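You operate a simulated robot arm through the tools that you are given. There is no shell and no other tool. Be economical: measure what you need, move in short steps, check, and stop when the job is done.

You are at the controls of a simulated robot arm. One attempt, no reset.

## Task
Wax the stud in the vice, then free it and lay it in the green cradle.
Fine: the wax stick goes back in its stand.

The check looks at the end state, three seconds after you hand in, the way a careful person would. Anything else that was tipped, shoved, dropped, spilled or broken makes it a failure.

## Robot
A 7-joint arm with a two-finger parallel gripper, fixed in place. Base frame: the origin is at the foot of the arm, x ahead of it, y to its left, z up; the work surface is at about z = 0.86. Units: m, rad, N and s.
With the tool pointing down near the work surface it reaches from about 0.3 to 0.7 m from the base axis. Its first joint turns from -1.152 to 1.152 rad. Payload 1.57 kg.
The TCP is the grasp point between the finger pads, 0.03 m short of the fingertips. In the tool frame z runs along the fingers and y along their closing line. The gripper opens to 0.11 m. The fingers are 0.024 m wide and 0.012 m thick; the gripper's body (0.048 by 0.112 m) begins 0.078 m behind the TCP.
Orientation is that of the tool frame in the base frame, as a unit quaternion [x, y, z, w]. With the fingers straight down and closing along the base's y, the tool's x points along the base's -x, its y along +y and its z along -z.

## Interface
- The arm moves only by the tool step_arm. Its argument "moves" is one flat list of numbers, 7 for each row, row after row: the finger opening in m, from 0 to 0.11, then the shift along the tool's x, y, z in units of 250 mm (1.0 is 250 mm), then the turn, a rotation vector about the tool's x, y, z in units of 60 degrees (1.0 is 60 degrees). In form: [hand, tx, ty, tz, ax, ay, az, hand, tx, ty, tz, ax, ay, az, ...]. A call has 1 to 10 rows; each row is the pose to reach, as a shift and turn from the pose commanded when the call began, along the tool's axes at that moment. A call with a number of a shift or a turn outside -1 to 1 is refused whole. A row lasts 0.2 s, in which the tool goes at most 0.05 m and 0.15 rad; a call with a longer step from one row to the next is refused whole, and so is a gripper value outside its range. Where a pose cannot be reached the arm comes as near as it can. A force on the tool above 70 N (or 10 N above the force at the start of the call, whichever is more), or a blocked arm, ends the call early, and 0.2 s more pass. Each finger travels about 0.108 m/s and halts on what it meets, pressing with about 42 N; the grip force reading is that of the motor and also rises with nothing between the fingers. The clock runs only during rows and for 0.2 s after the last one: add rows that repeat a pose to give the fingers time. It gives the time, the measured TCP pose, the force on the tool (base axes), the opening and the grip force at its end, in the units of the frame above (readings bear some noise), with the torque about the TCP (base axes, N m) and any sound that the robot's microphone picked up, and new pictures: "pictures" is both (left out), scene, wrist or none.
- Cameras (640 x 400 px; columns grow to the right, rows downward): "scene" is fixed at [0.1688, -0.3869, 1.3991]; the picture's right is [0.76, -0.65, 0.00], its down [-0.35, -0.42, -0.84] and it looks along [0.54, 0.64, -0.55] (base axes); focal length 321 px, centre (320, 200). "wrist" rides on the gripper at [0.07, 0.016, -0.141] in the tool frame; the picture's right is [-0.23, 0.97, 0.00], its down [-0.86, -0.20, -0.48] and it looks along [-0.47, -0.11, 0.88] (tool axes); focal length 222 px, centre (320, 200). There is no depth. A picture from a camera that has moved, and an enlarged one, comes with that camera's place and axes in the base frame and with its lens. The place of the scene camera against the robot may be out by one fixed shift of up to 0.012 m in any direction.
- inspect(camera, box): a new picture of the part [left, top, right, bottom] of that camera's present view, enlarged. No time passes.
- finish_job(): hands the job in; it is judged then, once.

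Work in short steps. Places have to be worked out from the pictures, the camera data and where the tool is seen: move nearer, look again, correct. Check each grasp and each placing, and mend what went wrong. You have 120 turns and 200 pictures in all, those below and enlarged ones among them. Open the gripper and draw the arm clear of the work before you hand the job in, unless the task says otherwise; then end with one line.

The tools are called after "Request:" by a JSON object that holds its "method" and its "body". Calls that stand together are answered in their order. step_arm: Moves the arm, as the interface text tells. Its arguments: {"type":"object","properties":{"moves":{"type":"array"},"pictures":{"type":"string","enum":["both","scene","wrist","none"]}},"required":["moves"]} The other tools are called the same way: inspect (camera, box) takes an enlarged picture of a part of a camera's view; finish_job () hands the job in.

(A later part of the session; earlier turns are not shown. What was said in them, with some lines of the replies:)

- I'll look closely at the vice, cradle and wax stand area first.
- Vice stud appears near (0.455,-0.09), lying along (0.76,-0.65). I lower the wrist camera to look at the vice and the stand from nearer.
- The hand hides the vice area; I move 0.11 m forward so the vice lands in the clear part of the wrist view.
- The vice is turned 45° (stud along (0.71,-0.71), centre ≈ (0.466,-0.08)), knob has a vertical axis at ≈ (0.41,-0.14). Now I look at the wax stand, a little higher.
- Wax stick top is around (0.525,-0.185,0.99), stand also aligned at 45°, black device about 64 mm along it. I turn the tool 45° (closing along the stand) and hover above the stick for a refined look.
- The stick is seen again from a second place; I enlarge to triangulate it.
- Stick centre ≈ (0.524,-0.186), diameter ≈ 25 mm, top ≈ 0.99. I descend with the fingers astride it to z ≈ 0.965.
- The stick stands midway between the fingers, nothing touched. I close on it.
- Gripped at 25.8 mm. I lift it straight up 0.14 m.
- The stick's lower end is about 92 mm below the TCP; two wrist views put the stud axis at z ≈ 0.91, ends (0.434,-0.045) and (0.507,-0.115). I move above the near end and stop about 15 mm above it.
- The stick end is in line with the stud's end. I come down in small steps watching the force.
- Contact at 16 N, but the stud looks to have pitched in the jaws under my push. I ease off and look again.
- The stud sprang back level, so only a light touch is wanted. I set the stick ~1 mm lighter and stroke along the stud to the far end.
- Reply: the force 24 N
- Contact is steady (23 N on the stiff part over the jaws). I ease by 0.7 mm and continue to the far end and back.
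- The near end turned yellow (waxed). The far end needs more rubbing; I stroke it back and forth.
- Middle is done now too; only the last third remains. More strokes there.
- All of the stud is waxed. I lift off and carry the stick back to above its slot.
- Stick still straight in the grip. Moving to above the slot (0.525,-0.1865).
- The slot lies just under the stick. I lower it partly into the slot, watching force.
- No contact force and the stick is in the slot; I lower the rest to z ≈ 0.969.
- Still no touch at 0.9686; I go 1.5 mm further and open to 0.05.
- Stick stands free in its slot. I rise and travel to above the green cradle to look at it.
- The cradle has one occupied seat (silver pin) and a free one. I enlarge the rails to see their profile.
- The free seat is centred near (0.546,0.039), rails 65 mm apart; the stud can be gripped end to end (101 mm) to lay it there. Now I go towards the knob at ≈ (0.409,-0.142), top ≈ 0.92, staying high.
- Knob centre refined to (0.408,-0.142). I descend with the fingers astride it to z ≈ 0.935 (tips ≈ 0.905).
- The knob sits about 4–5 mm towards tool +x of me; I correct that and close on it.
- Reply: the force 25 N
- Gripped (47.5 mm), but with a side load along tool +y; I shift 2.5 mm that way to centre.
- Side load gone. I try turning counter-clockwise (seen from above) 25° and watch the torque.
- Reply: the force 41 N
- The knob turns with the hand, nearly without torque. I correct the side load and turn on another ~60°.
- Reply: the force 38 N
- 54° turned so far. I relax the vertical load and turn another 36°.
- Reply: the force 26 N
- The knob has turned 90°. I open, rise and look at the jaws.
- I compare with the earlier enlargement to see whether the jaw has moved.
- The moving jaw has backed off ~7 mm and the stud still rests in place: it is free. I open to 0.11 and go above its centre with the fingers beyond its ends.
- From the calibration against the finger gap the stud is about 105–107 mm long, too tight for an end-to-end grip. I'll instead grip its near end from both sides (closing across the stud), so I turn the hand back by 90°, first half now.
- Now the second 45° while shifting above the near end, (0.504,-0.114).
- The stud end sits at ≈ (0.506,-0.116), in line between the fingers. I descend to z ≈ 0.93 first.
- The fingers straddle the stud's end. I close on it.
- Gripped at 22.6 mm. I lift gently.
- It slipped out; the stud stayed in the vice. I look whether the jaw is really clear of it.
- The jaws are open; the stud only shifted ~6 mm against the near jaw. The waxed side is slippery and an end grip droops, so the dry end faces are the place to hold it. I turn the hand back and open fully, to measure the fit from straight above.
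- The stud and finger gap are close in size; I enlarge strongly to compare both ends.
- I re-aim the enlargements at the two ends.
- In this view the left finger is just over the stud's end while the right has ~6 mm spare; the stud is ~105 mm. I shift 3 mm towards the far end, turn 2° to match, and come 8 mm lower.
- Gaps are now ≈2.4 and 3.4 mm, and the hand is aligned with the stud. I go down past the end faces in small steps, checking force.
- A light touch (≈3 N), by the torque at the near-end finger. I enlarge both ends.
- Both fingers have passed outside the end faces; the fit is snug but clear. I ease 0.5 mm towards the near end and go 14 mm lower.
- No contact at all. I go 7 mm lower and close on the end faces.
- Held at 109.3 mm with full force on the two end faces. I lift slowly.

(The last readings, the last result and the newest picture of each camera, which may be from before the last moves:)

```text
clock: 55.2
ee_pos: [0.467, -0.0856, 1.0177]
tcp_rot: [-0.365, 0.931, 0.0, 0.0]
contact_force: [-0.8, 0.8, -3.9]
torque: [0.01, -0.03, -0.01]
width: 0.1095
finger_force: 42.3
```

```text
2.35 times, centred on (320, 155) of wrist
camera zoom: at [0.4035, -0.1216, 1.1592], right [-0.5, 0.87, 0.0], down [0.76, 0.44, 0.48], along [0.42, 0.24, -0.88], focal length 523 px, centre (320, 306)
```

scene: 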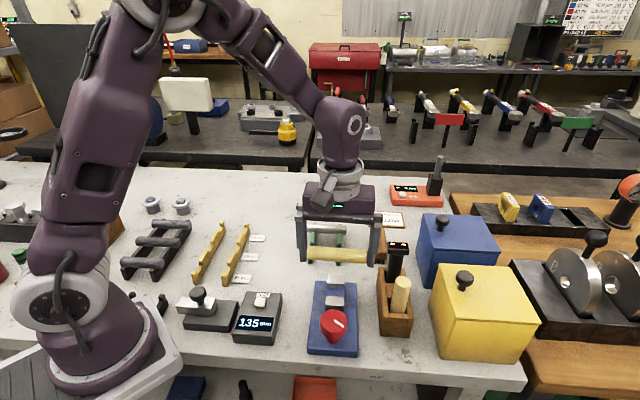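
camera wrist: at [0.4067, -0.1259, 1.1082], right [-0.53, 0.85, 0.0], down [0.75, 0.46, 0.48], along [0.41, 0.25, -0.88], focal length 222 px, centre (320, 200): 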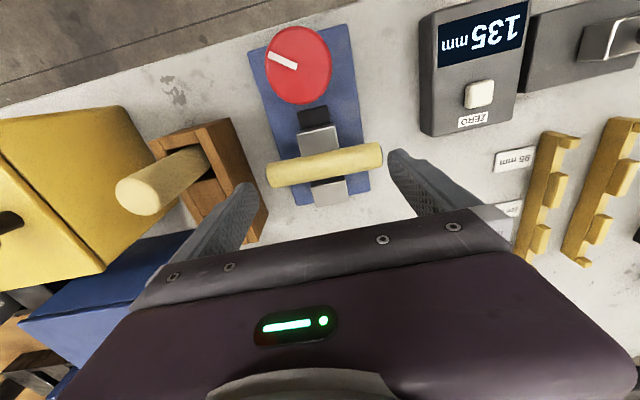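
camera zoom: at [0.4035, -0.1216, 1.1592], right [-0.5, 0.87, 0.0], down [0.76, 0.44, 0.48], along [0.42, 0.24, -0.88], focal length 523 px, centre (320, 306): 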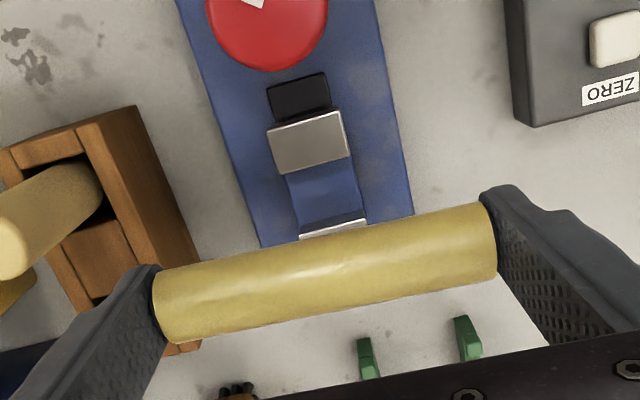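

Stud is held level and clear of the vice. I carry it above the free seat of the green cradle (0.546,0.039), turning back 2°.

Request:
{"method": "step_arm", "body": {"moves": [0.09, -0.1, 0.03, 0, 0, 0, 0, 0.09, -0.22, 0.06, 0, 0, 0, -0.01, 0.09, -0.36, 0.1, 0, 0, 0, -0.02, 0.09, -0.48, 0.13, 0, 0, 0, -0.035, 0.09, -0.568, 0.148, 0, 0, 0, -0.035, 0.09, -0.568, 0.148, 0, 0, 0, -0.035, 0.09, -0.568, 0.148, 0, 0, 0, -0.035], "pictures": "wrist"}}

Request:
{"method": "inspect", "body": {"camera": "scene", "box": [280, 190, 390, 270]}}

Request:
{"method": "inspect", "body": {"camera": "wrist", "box": [210, 100, 430, 240]}}

```text
clock: 56.8
ee_pos: [0.5457, 0.0406, 1.0183]
tcp_rot: [-0.382, 0.924, 0.0, 0.0]
contact_force: [1.3, 0.4, -2.9]
torque: [-0.01, -0.01, 0.0]
width: 0.1094
finger_force: 41.8
camera wrist: at [0.4835, 0.0003, 1.159], right [-0.53, 0.85, 0.0], down [0.75, 0.46, 0.48], along [0.41, 0.25, -0.88], focal length 222 px, centre (320, 200)
```

wrist: 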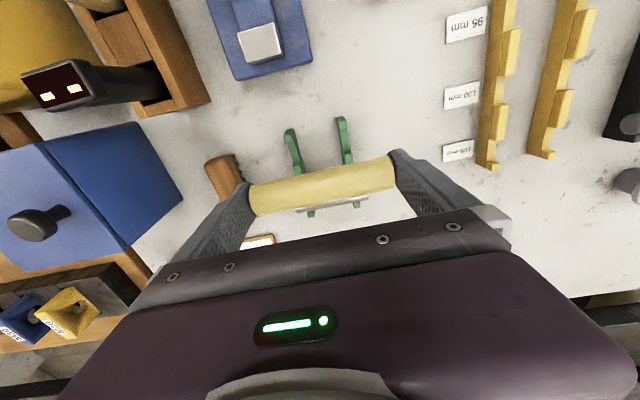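

```text
5.00 times, centred on (335, 230) of scene
camera zoom: at [0.1689, -0.3869, 1.3991], right [0.76, -0.65, 0.0], down [-0.36, -0.42, -0.84], along [0.54, 0.64, -0.55], focal length 1605 px, centre (245, 50)
```

zoom: 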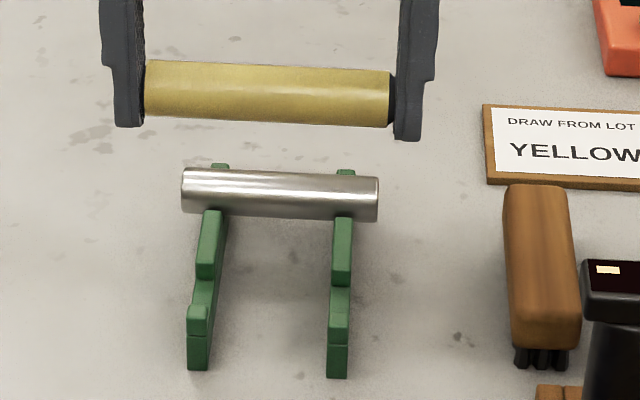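

```text
2.86 times, centred on (320, 170) of wrist
camera zoom: at [0.4835, 0.0003, 1.159], right [-0.53, 0.85, 0.0], down [0.75, 0.46, 0.48], along [0.41, 0.25, -0.88], focal length 635 px, centre (320, 286)
```

zoom: 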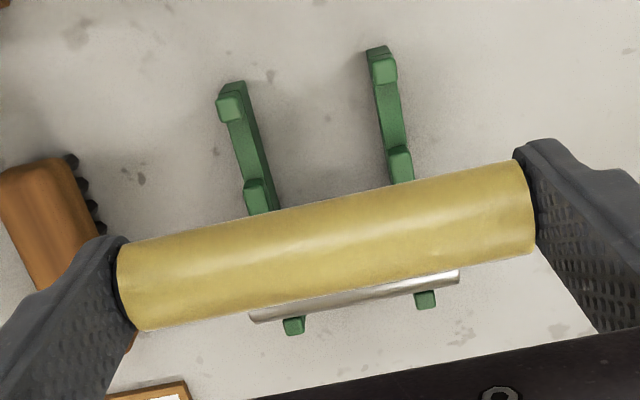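

Stud lies square across the rails. I lower to about 3 cm above the seat and measure again there.

Request:
{"method": "step_arm", "body": {"moves": [0.09, -0.012, -0.004, 0.1, 0, 0, 0, 0.09, -0.012, -0.004, 0.2, 0, 0, 0, 0.09, -0.012, -0.004, 0.3, 0, 0, 0, 0.09, -0.012, -0.004, 0.32, 0, 0, 0, 0.09, -0.012, -0.004, 0.32, 0, 0, 0], "pictures": "none"}}

Request:
{"method": "inspect", "body": {"camera": "scene", "box": [290, 210, 370, 270]}}

Request:
{"method": "inspect", "body": {"camera": "wrist", "box": [210, 100, 430, 240]}}

```text
clock: 58.0
ee_pos: [0.5485, 0.0397, 0.9371]
tcp_rot: [-0.383, 0.924, 0.0, 0.0]
contact_force: [0.9, 0.5, -3.2]
torque: [0.03, 0.02, 0.01]
width: 0.1093
finger_force: 41.0
```

```text
6.67 times, centred on (330, 240) of scene
camera zoom: at [0.1689, -0.3869, 1.3991], right [0.76, -0.65, 0.0], down [-0.36, -0.42, -0.84], along [0.54, 0.64, -0.55], focal length 2140 px, centre (253, -67)
```

zoom: 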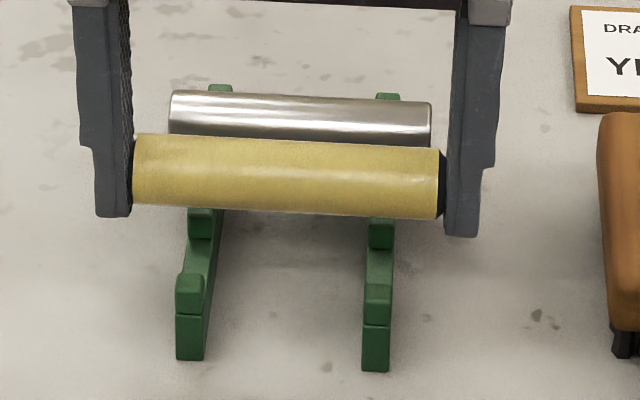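

```text
2.86 times, centred on (320, 170) of wrist
camera zoom: at [0.4867, 0.0013, 1.0782], right [-0.53, 0.85, 0.0], down [0.75, 0.46, 0.48], along [0.41, 0.25, -0.88], focal length 635 px, centre (320, 286)
```

zoom: 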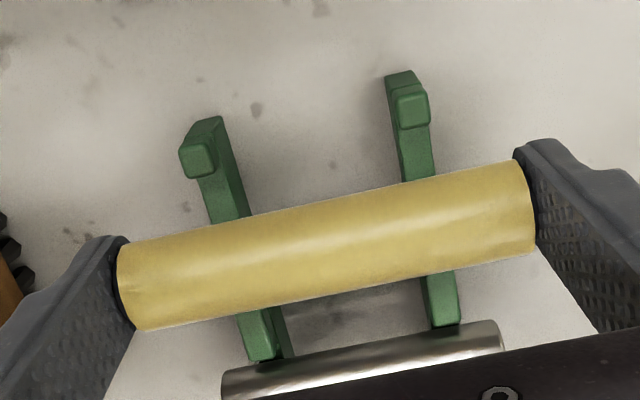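

By the wrist view the seat centre is within ~1.5 mm of the stud axis and the rails are centred. I nudge 1 mm forward and lower 24 mm.

Request:
{"method": "step_arm", "body": {"moves": [0.09, 0.005, 0, 0.03, 0, 0, 0, 0.09, 0.005, 0, 0.06, 0, 0, 0, 0.09, 0.005, 0, 0.096, 0, 0, 0, 0.09, 0.005, 0, 0.096, 0, 0, 0], "pictures": "none"}}

Request:
{"method": "inspect", "body": {"camera": "scene", "box": [290, 210, 370, 270]}}

Request:
{"method": "inspect", "body": {"camera": "wrist", "box": [210, 100, 430, 240]}}

```text
clock: 59.0
ee_pos: [0.5465, 0.0395, 0.9155]
tcp_rot: [-0.383, 0.924, 0.0, -0.001]
contact_force: [-0.3, 0.3, -3.7]
torque: [0.03, 0.01, -0.03]
width: 0.1093
finger_force: 42.1
```

```text
6.67 times, centred on (330, 240) of scene
camera zoom: at [0.1689, -0.3869, 1.3991], right [0.76, -0.65, 0.0], down [-0.36, -0.42, -0.84], along [0.54, 0.64, -0.55], focal length 2140 px, centre (253, -67)
```

zoom: 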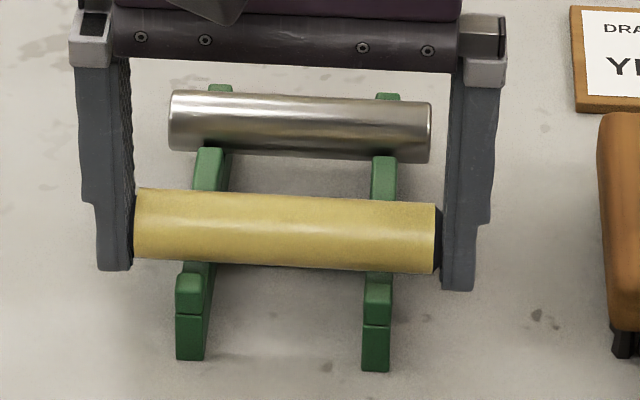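

```text
2.86 times, centred on (320, 170) of wrist
camera zoom: at [0.4856, 0.0005, 1.0544], right [-0.53, 0.85, 0.0], down [0.75, 0.46, 0.48], along [0.41, 0.25, -0.88], focal length 635 px, centre (320, 286)
```

zoom: 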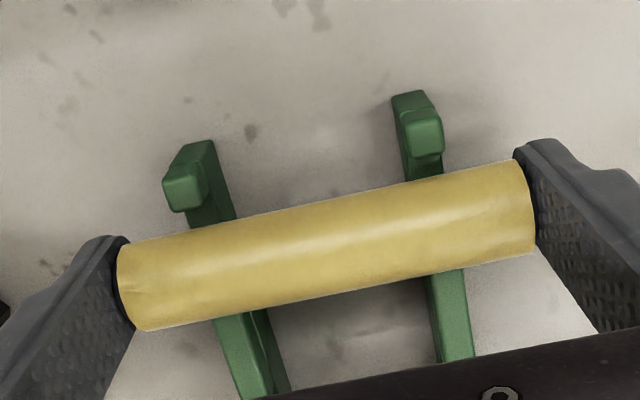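

Front bumps are ~4 mm clear of the stud, the middle bumps ~2 mm; I nudge 1 mm more to the front and lower in small steps.

Request:
{"method": "step_arm", "body": {"moves": [0.09, 0.004, 0, 0.016, 0, 0, 0, 0.09, 0.004, 0, 0.032, 0, 0, 0, 0.09, 0.004, 0, 0.044, 0, 0, 0, 0.09, 0.004, 0, 0.044, 0, 0, 0], "pictures": "none"}}

Request:
{"method": "inspect", "body": {"camera": "scene", "box": [290, 210, 370, 270]}}

```text
clock: 60.0
ee_pos: [0.5471, 0.0384, 0.9047]
tcp_rot: [-0.382, 0.924, -0.001, 0.002]
contact_force: [-3.4, -3.6, 31.0]
torque: [-0.04, 0.04, 0.02]
width: 0.1097
finger_force: 41.8
```

```text
6.67 times, centred on (330, 240) of scene
camera zoom: at [0.1682, -0.387, 1.3992], right [0.76, -0.65, 0.0], down [-0.35, -0.42, -0.84], along [0.54, 0.64, -0.55], focal length 2140 px, centre (253, -67)
```

zoom: 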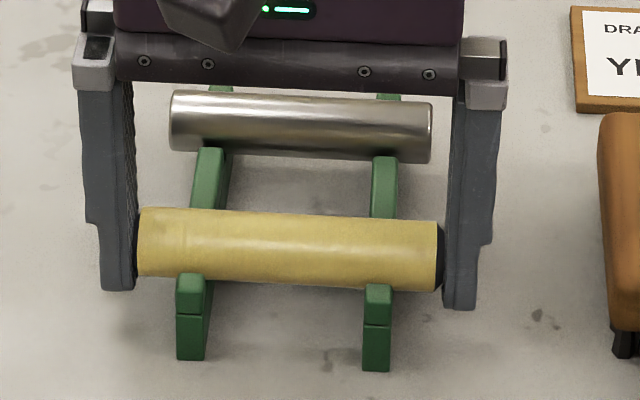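

Contact: 31 N upward, slight push to the front. I enlarge to see whether it sits in the seat or on a bump.

Request:
{"method": "inspect", "body": {"camera": "scene", "box": [300, 230, 340, 260]}}

Request:
{"method": "inspect", "body": {"camera": "wrist", "box": [210, 100, 430, 240]}}

```text
13.33 times, centred on (320, 245) of scene
camera zoom: at [0.1682, -0.387, 1.3992], right [0.76, -0.65, 0.0], down [-0.35, -0.42, -0.84], along [0.54, 0.64, -0.55], focal length 4280 px, centre (320, -400)
```

zoom: 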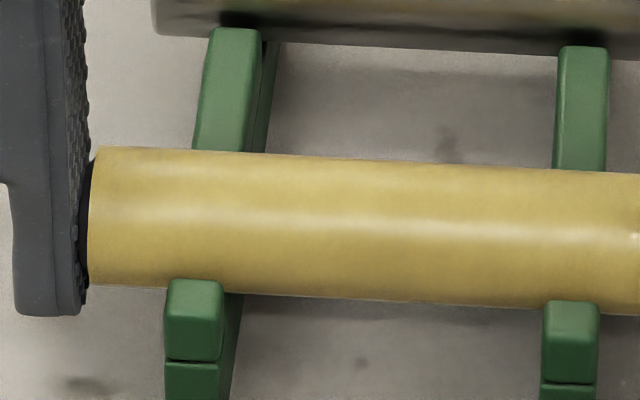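

```text
2.86 times, centred on (320, 170) of wrist
camera zoom: at [0.4852, -0.0005, 1.0454], right [-0.53, 0.85, 0.0], down [0.74, 0.46, 0.48], along [0.41, 0.25, -0.88], focal length 635 px, centre (320, 286)
```

zoom: 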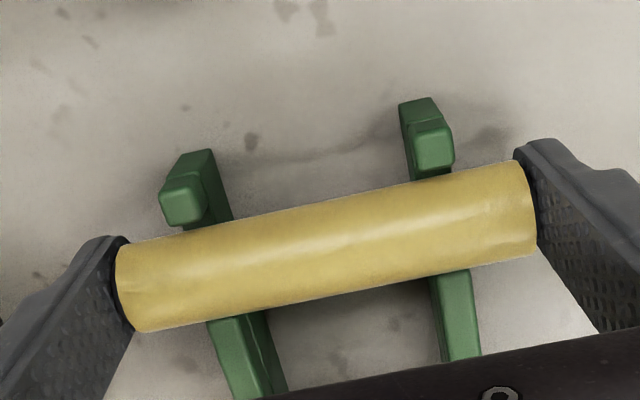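

The front bumps overlap the stud's lower edge, so it lies down in the seat between the bumps. I ease the pressure and open fully.

Request:
{"method": "step_arm", "body": {"moves": [0.09, 0, 0, -0.002, 0, 0, 0, 0.11, 0, 0, -0.002, 0, 0, 0, 0.11, 0, 0, -0.002, 0, 0, 0, 0.11, 0, 0, -0.002, 0, 0, 0], "pictures": "none"}}

Request:
{"method": "inspect", "body": {"camera": "scene", "box": [290, 210, 370, 270]}}

```text
clock: 61.0
ee_pos: [0.5464, 0.0397, 0.9033]
tcp_rot: [-0.382, 0.924, 0.001, 0.0]
contact_force: [-0.2, 0.5, -0.7]
torque: [-0.05, -0.04, -0.02]
width: 0.1099
finger_force: 0.1
```

```text
6.67 times, centred on (330, 240) of scene
camera zoom: at [0.1688, -0.3869, 1.3991], right [0.76, -0.65, 0.0], down [-0.35, -0.42, -0.84], along [0.54, 0.64, -0.55], focal length 2140 px, centre (253, -67)
```

zoom: 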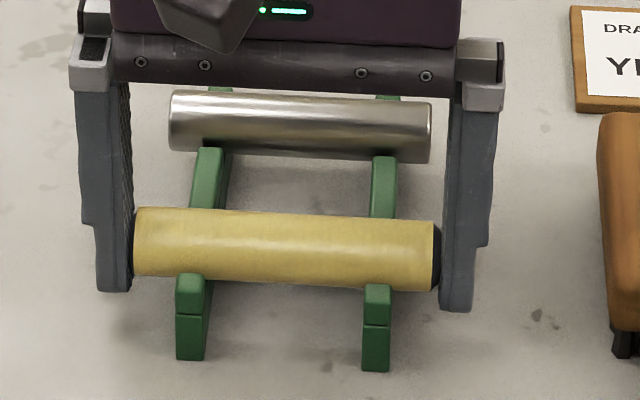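

Released; the stud rests and no force remains. I raise slowly a little to see that it does not come along.

Request:
{"method": "step_arm", "body": {"moves": [0.11, 0, 0, -0.012, 0, 0, 0, 0.11, 0, 0, -0.024, 0, 0, 0, 0.11, 0, 0, -0.024, 0, 0, 0], "pictures": "none"}}

Request:
{"method": "inspect", "body": {"camera": "scene", "box": [290, 210, 370, 270]}}

```text
clock: 61.8
ee_pos: [0.5466, 0.0384, 0.9107]
tcp_rot: [-0.383, 0.924, 0.0, 0.0]
contact_force: [0.6, 0.1, 1.1]
torque: [-0.01, 0.03, -0.01]
width: 0.11
finger_force: 0.0
```

```text
6.67 times, centred on (330, 240) of scene
camera zoom: at [0.1688, -0.3869, 1.3991], right [0.76, -0.65, 0.0], down [-0.35, -0.42, -0.84], along [0.54, 0.64, -0.55], focal length 2140 px, centre (253, -67)
```

zoom: 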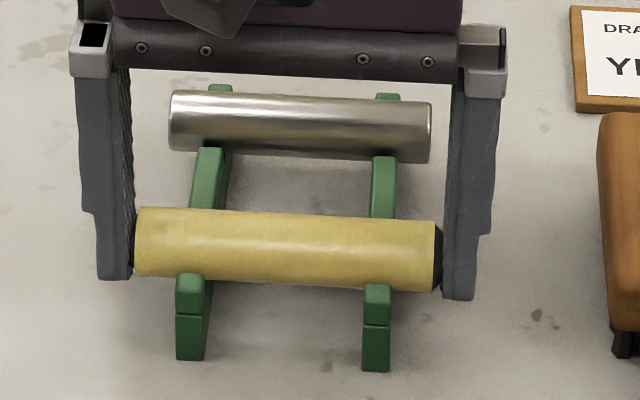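

The stud stays in its seat while the fingers rise. I continue upward, clear of everything.

Request:
{"method": "step_arm", "body": {"moves": [0.11, 0, 0, -0.03, 0, 0, 0, 0.11, 0, 0, -0.06, 0, 0, 0, 0.11, 0, 0, -0.1, 0, 0, 0, 0.11, 0, 0, -0.25, 0, 0, 0, 0.11, 0, 0, -0.42, 0, 0, 0, 0.11, 0, 0, -0.6, 0, 0, 0, 0.11, 0, 0, -0.75, 0, 0, 0, 0.11, 0, 0, -0.75, 0, 0, 0]}}

Request:
{"method": "inspect", "body": {"camera": "scene", "box": [280, 210, 440, 350]}}

Request:
{"method": "inspect", "body": {"camera": "wrist", "box": [220, 60, 400, 210]}}

```text
clock: 63.6
ee_pos: [0.5466, 0.0379, 1.0994]
tcp_rot: [-0.383, 0.924, 0.001, 0.0]
contact_force: [-0.4, 0.4, 0.9]
torque: [0.01, 0.05, 0.0]
width: 0.1102
finger_force: 0.0
camera wrist: at [0.4853, -0.0004, 1.24], right [-0.53, 0.85, 0.0], down [0.75, 0.46, 0.48], along [0.41, 0.25, -0.88], focal length 222 px, centre (320, 200)
```

scene: 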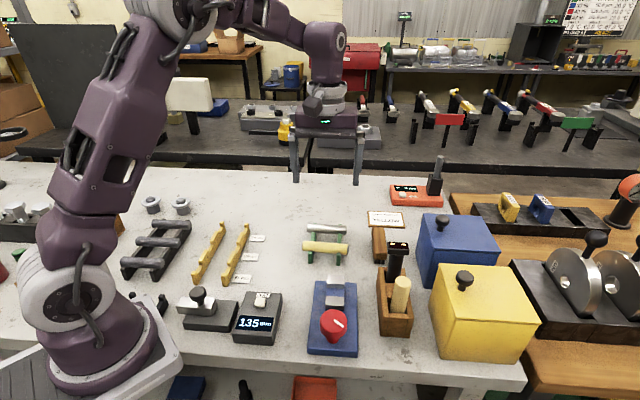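
wrist: 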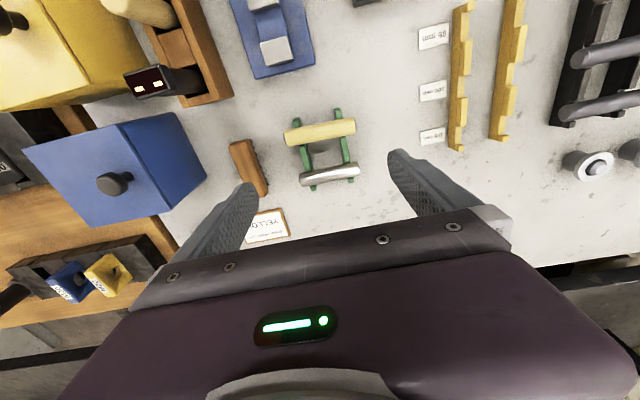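

```text
2.86 times, centred on (360, 280) of scene
camera zoom: at [0.1688, -0.3869, 1.3991], right [0.76, -0.65, 0.0], down [-0.35, -0.42, -0.84], along [0.54, 0.64, -0.55], focal length 917 px, centre (206, -29)
```

zoom: 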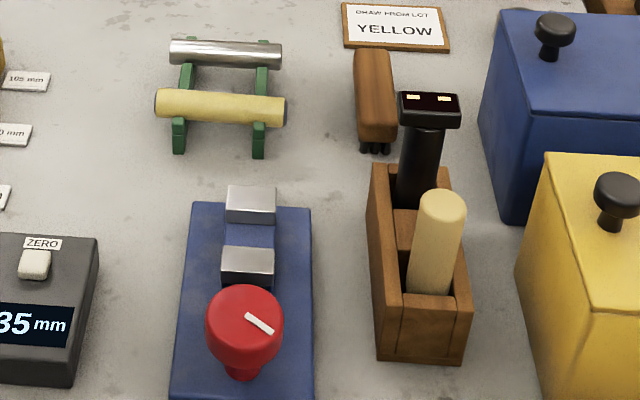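

```text
2.67 times, centred on (310, 135) of wrist
camera zoom: at [0.4853, -0.0004, 1.24], right [-0.53, 0.85, 0.0], down [0.75, 0.46, 0.48], along [0.41, 0.25, -0.88], focal length 592 px, centre (347, 373)
```

zoom: 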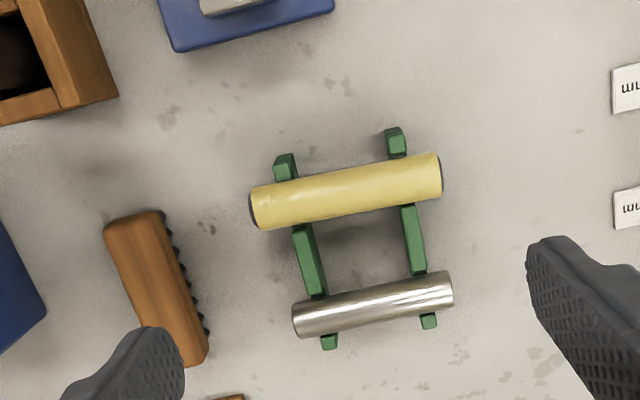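

The stud lies in the free seat of the green cradle with its wax intact. The stick stands in its stand, nothing else has moved, and the arm is open and clear.

Request:
{"method": "finish_job", "body": {}}

```text
The job is handed in.
```

I waxed the stud over its full length, freed it from the vice and laid it in the free seat of the green cradle. The wax stick is back in its stand, and the job is handed in.
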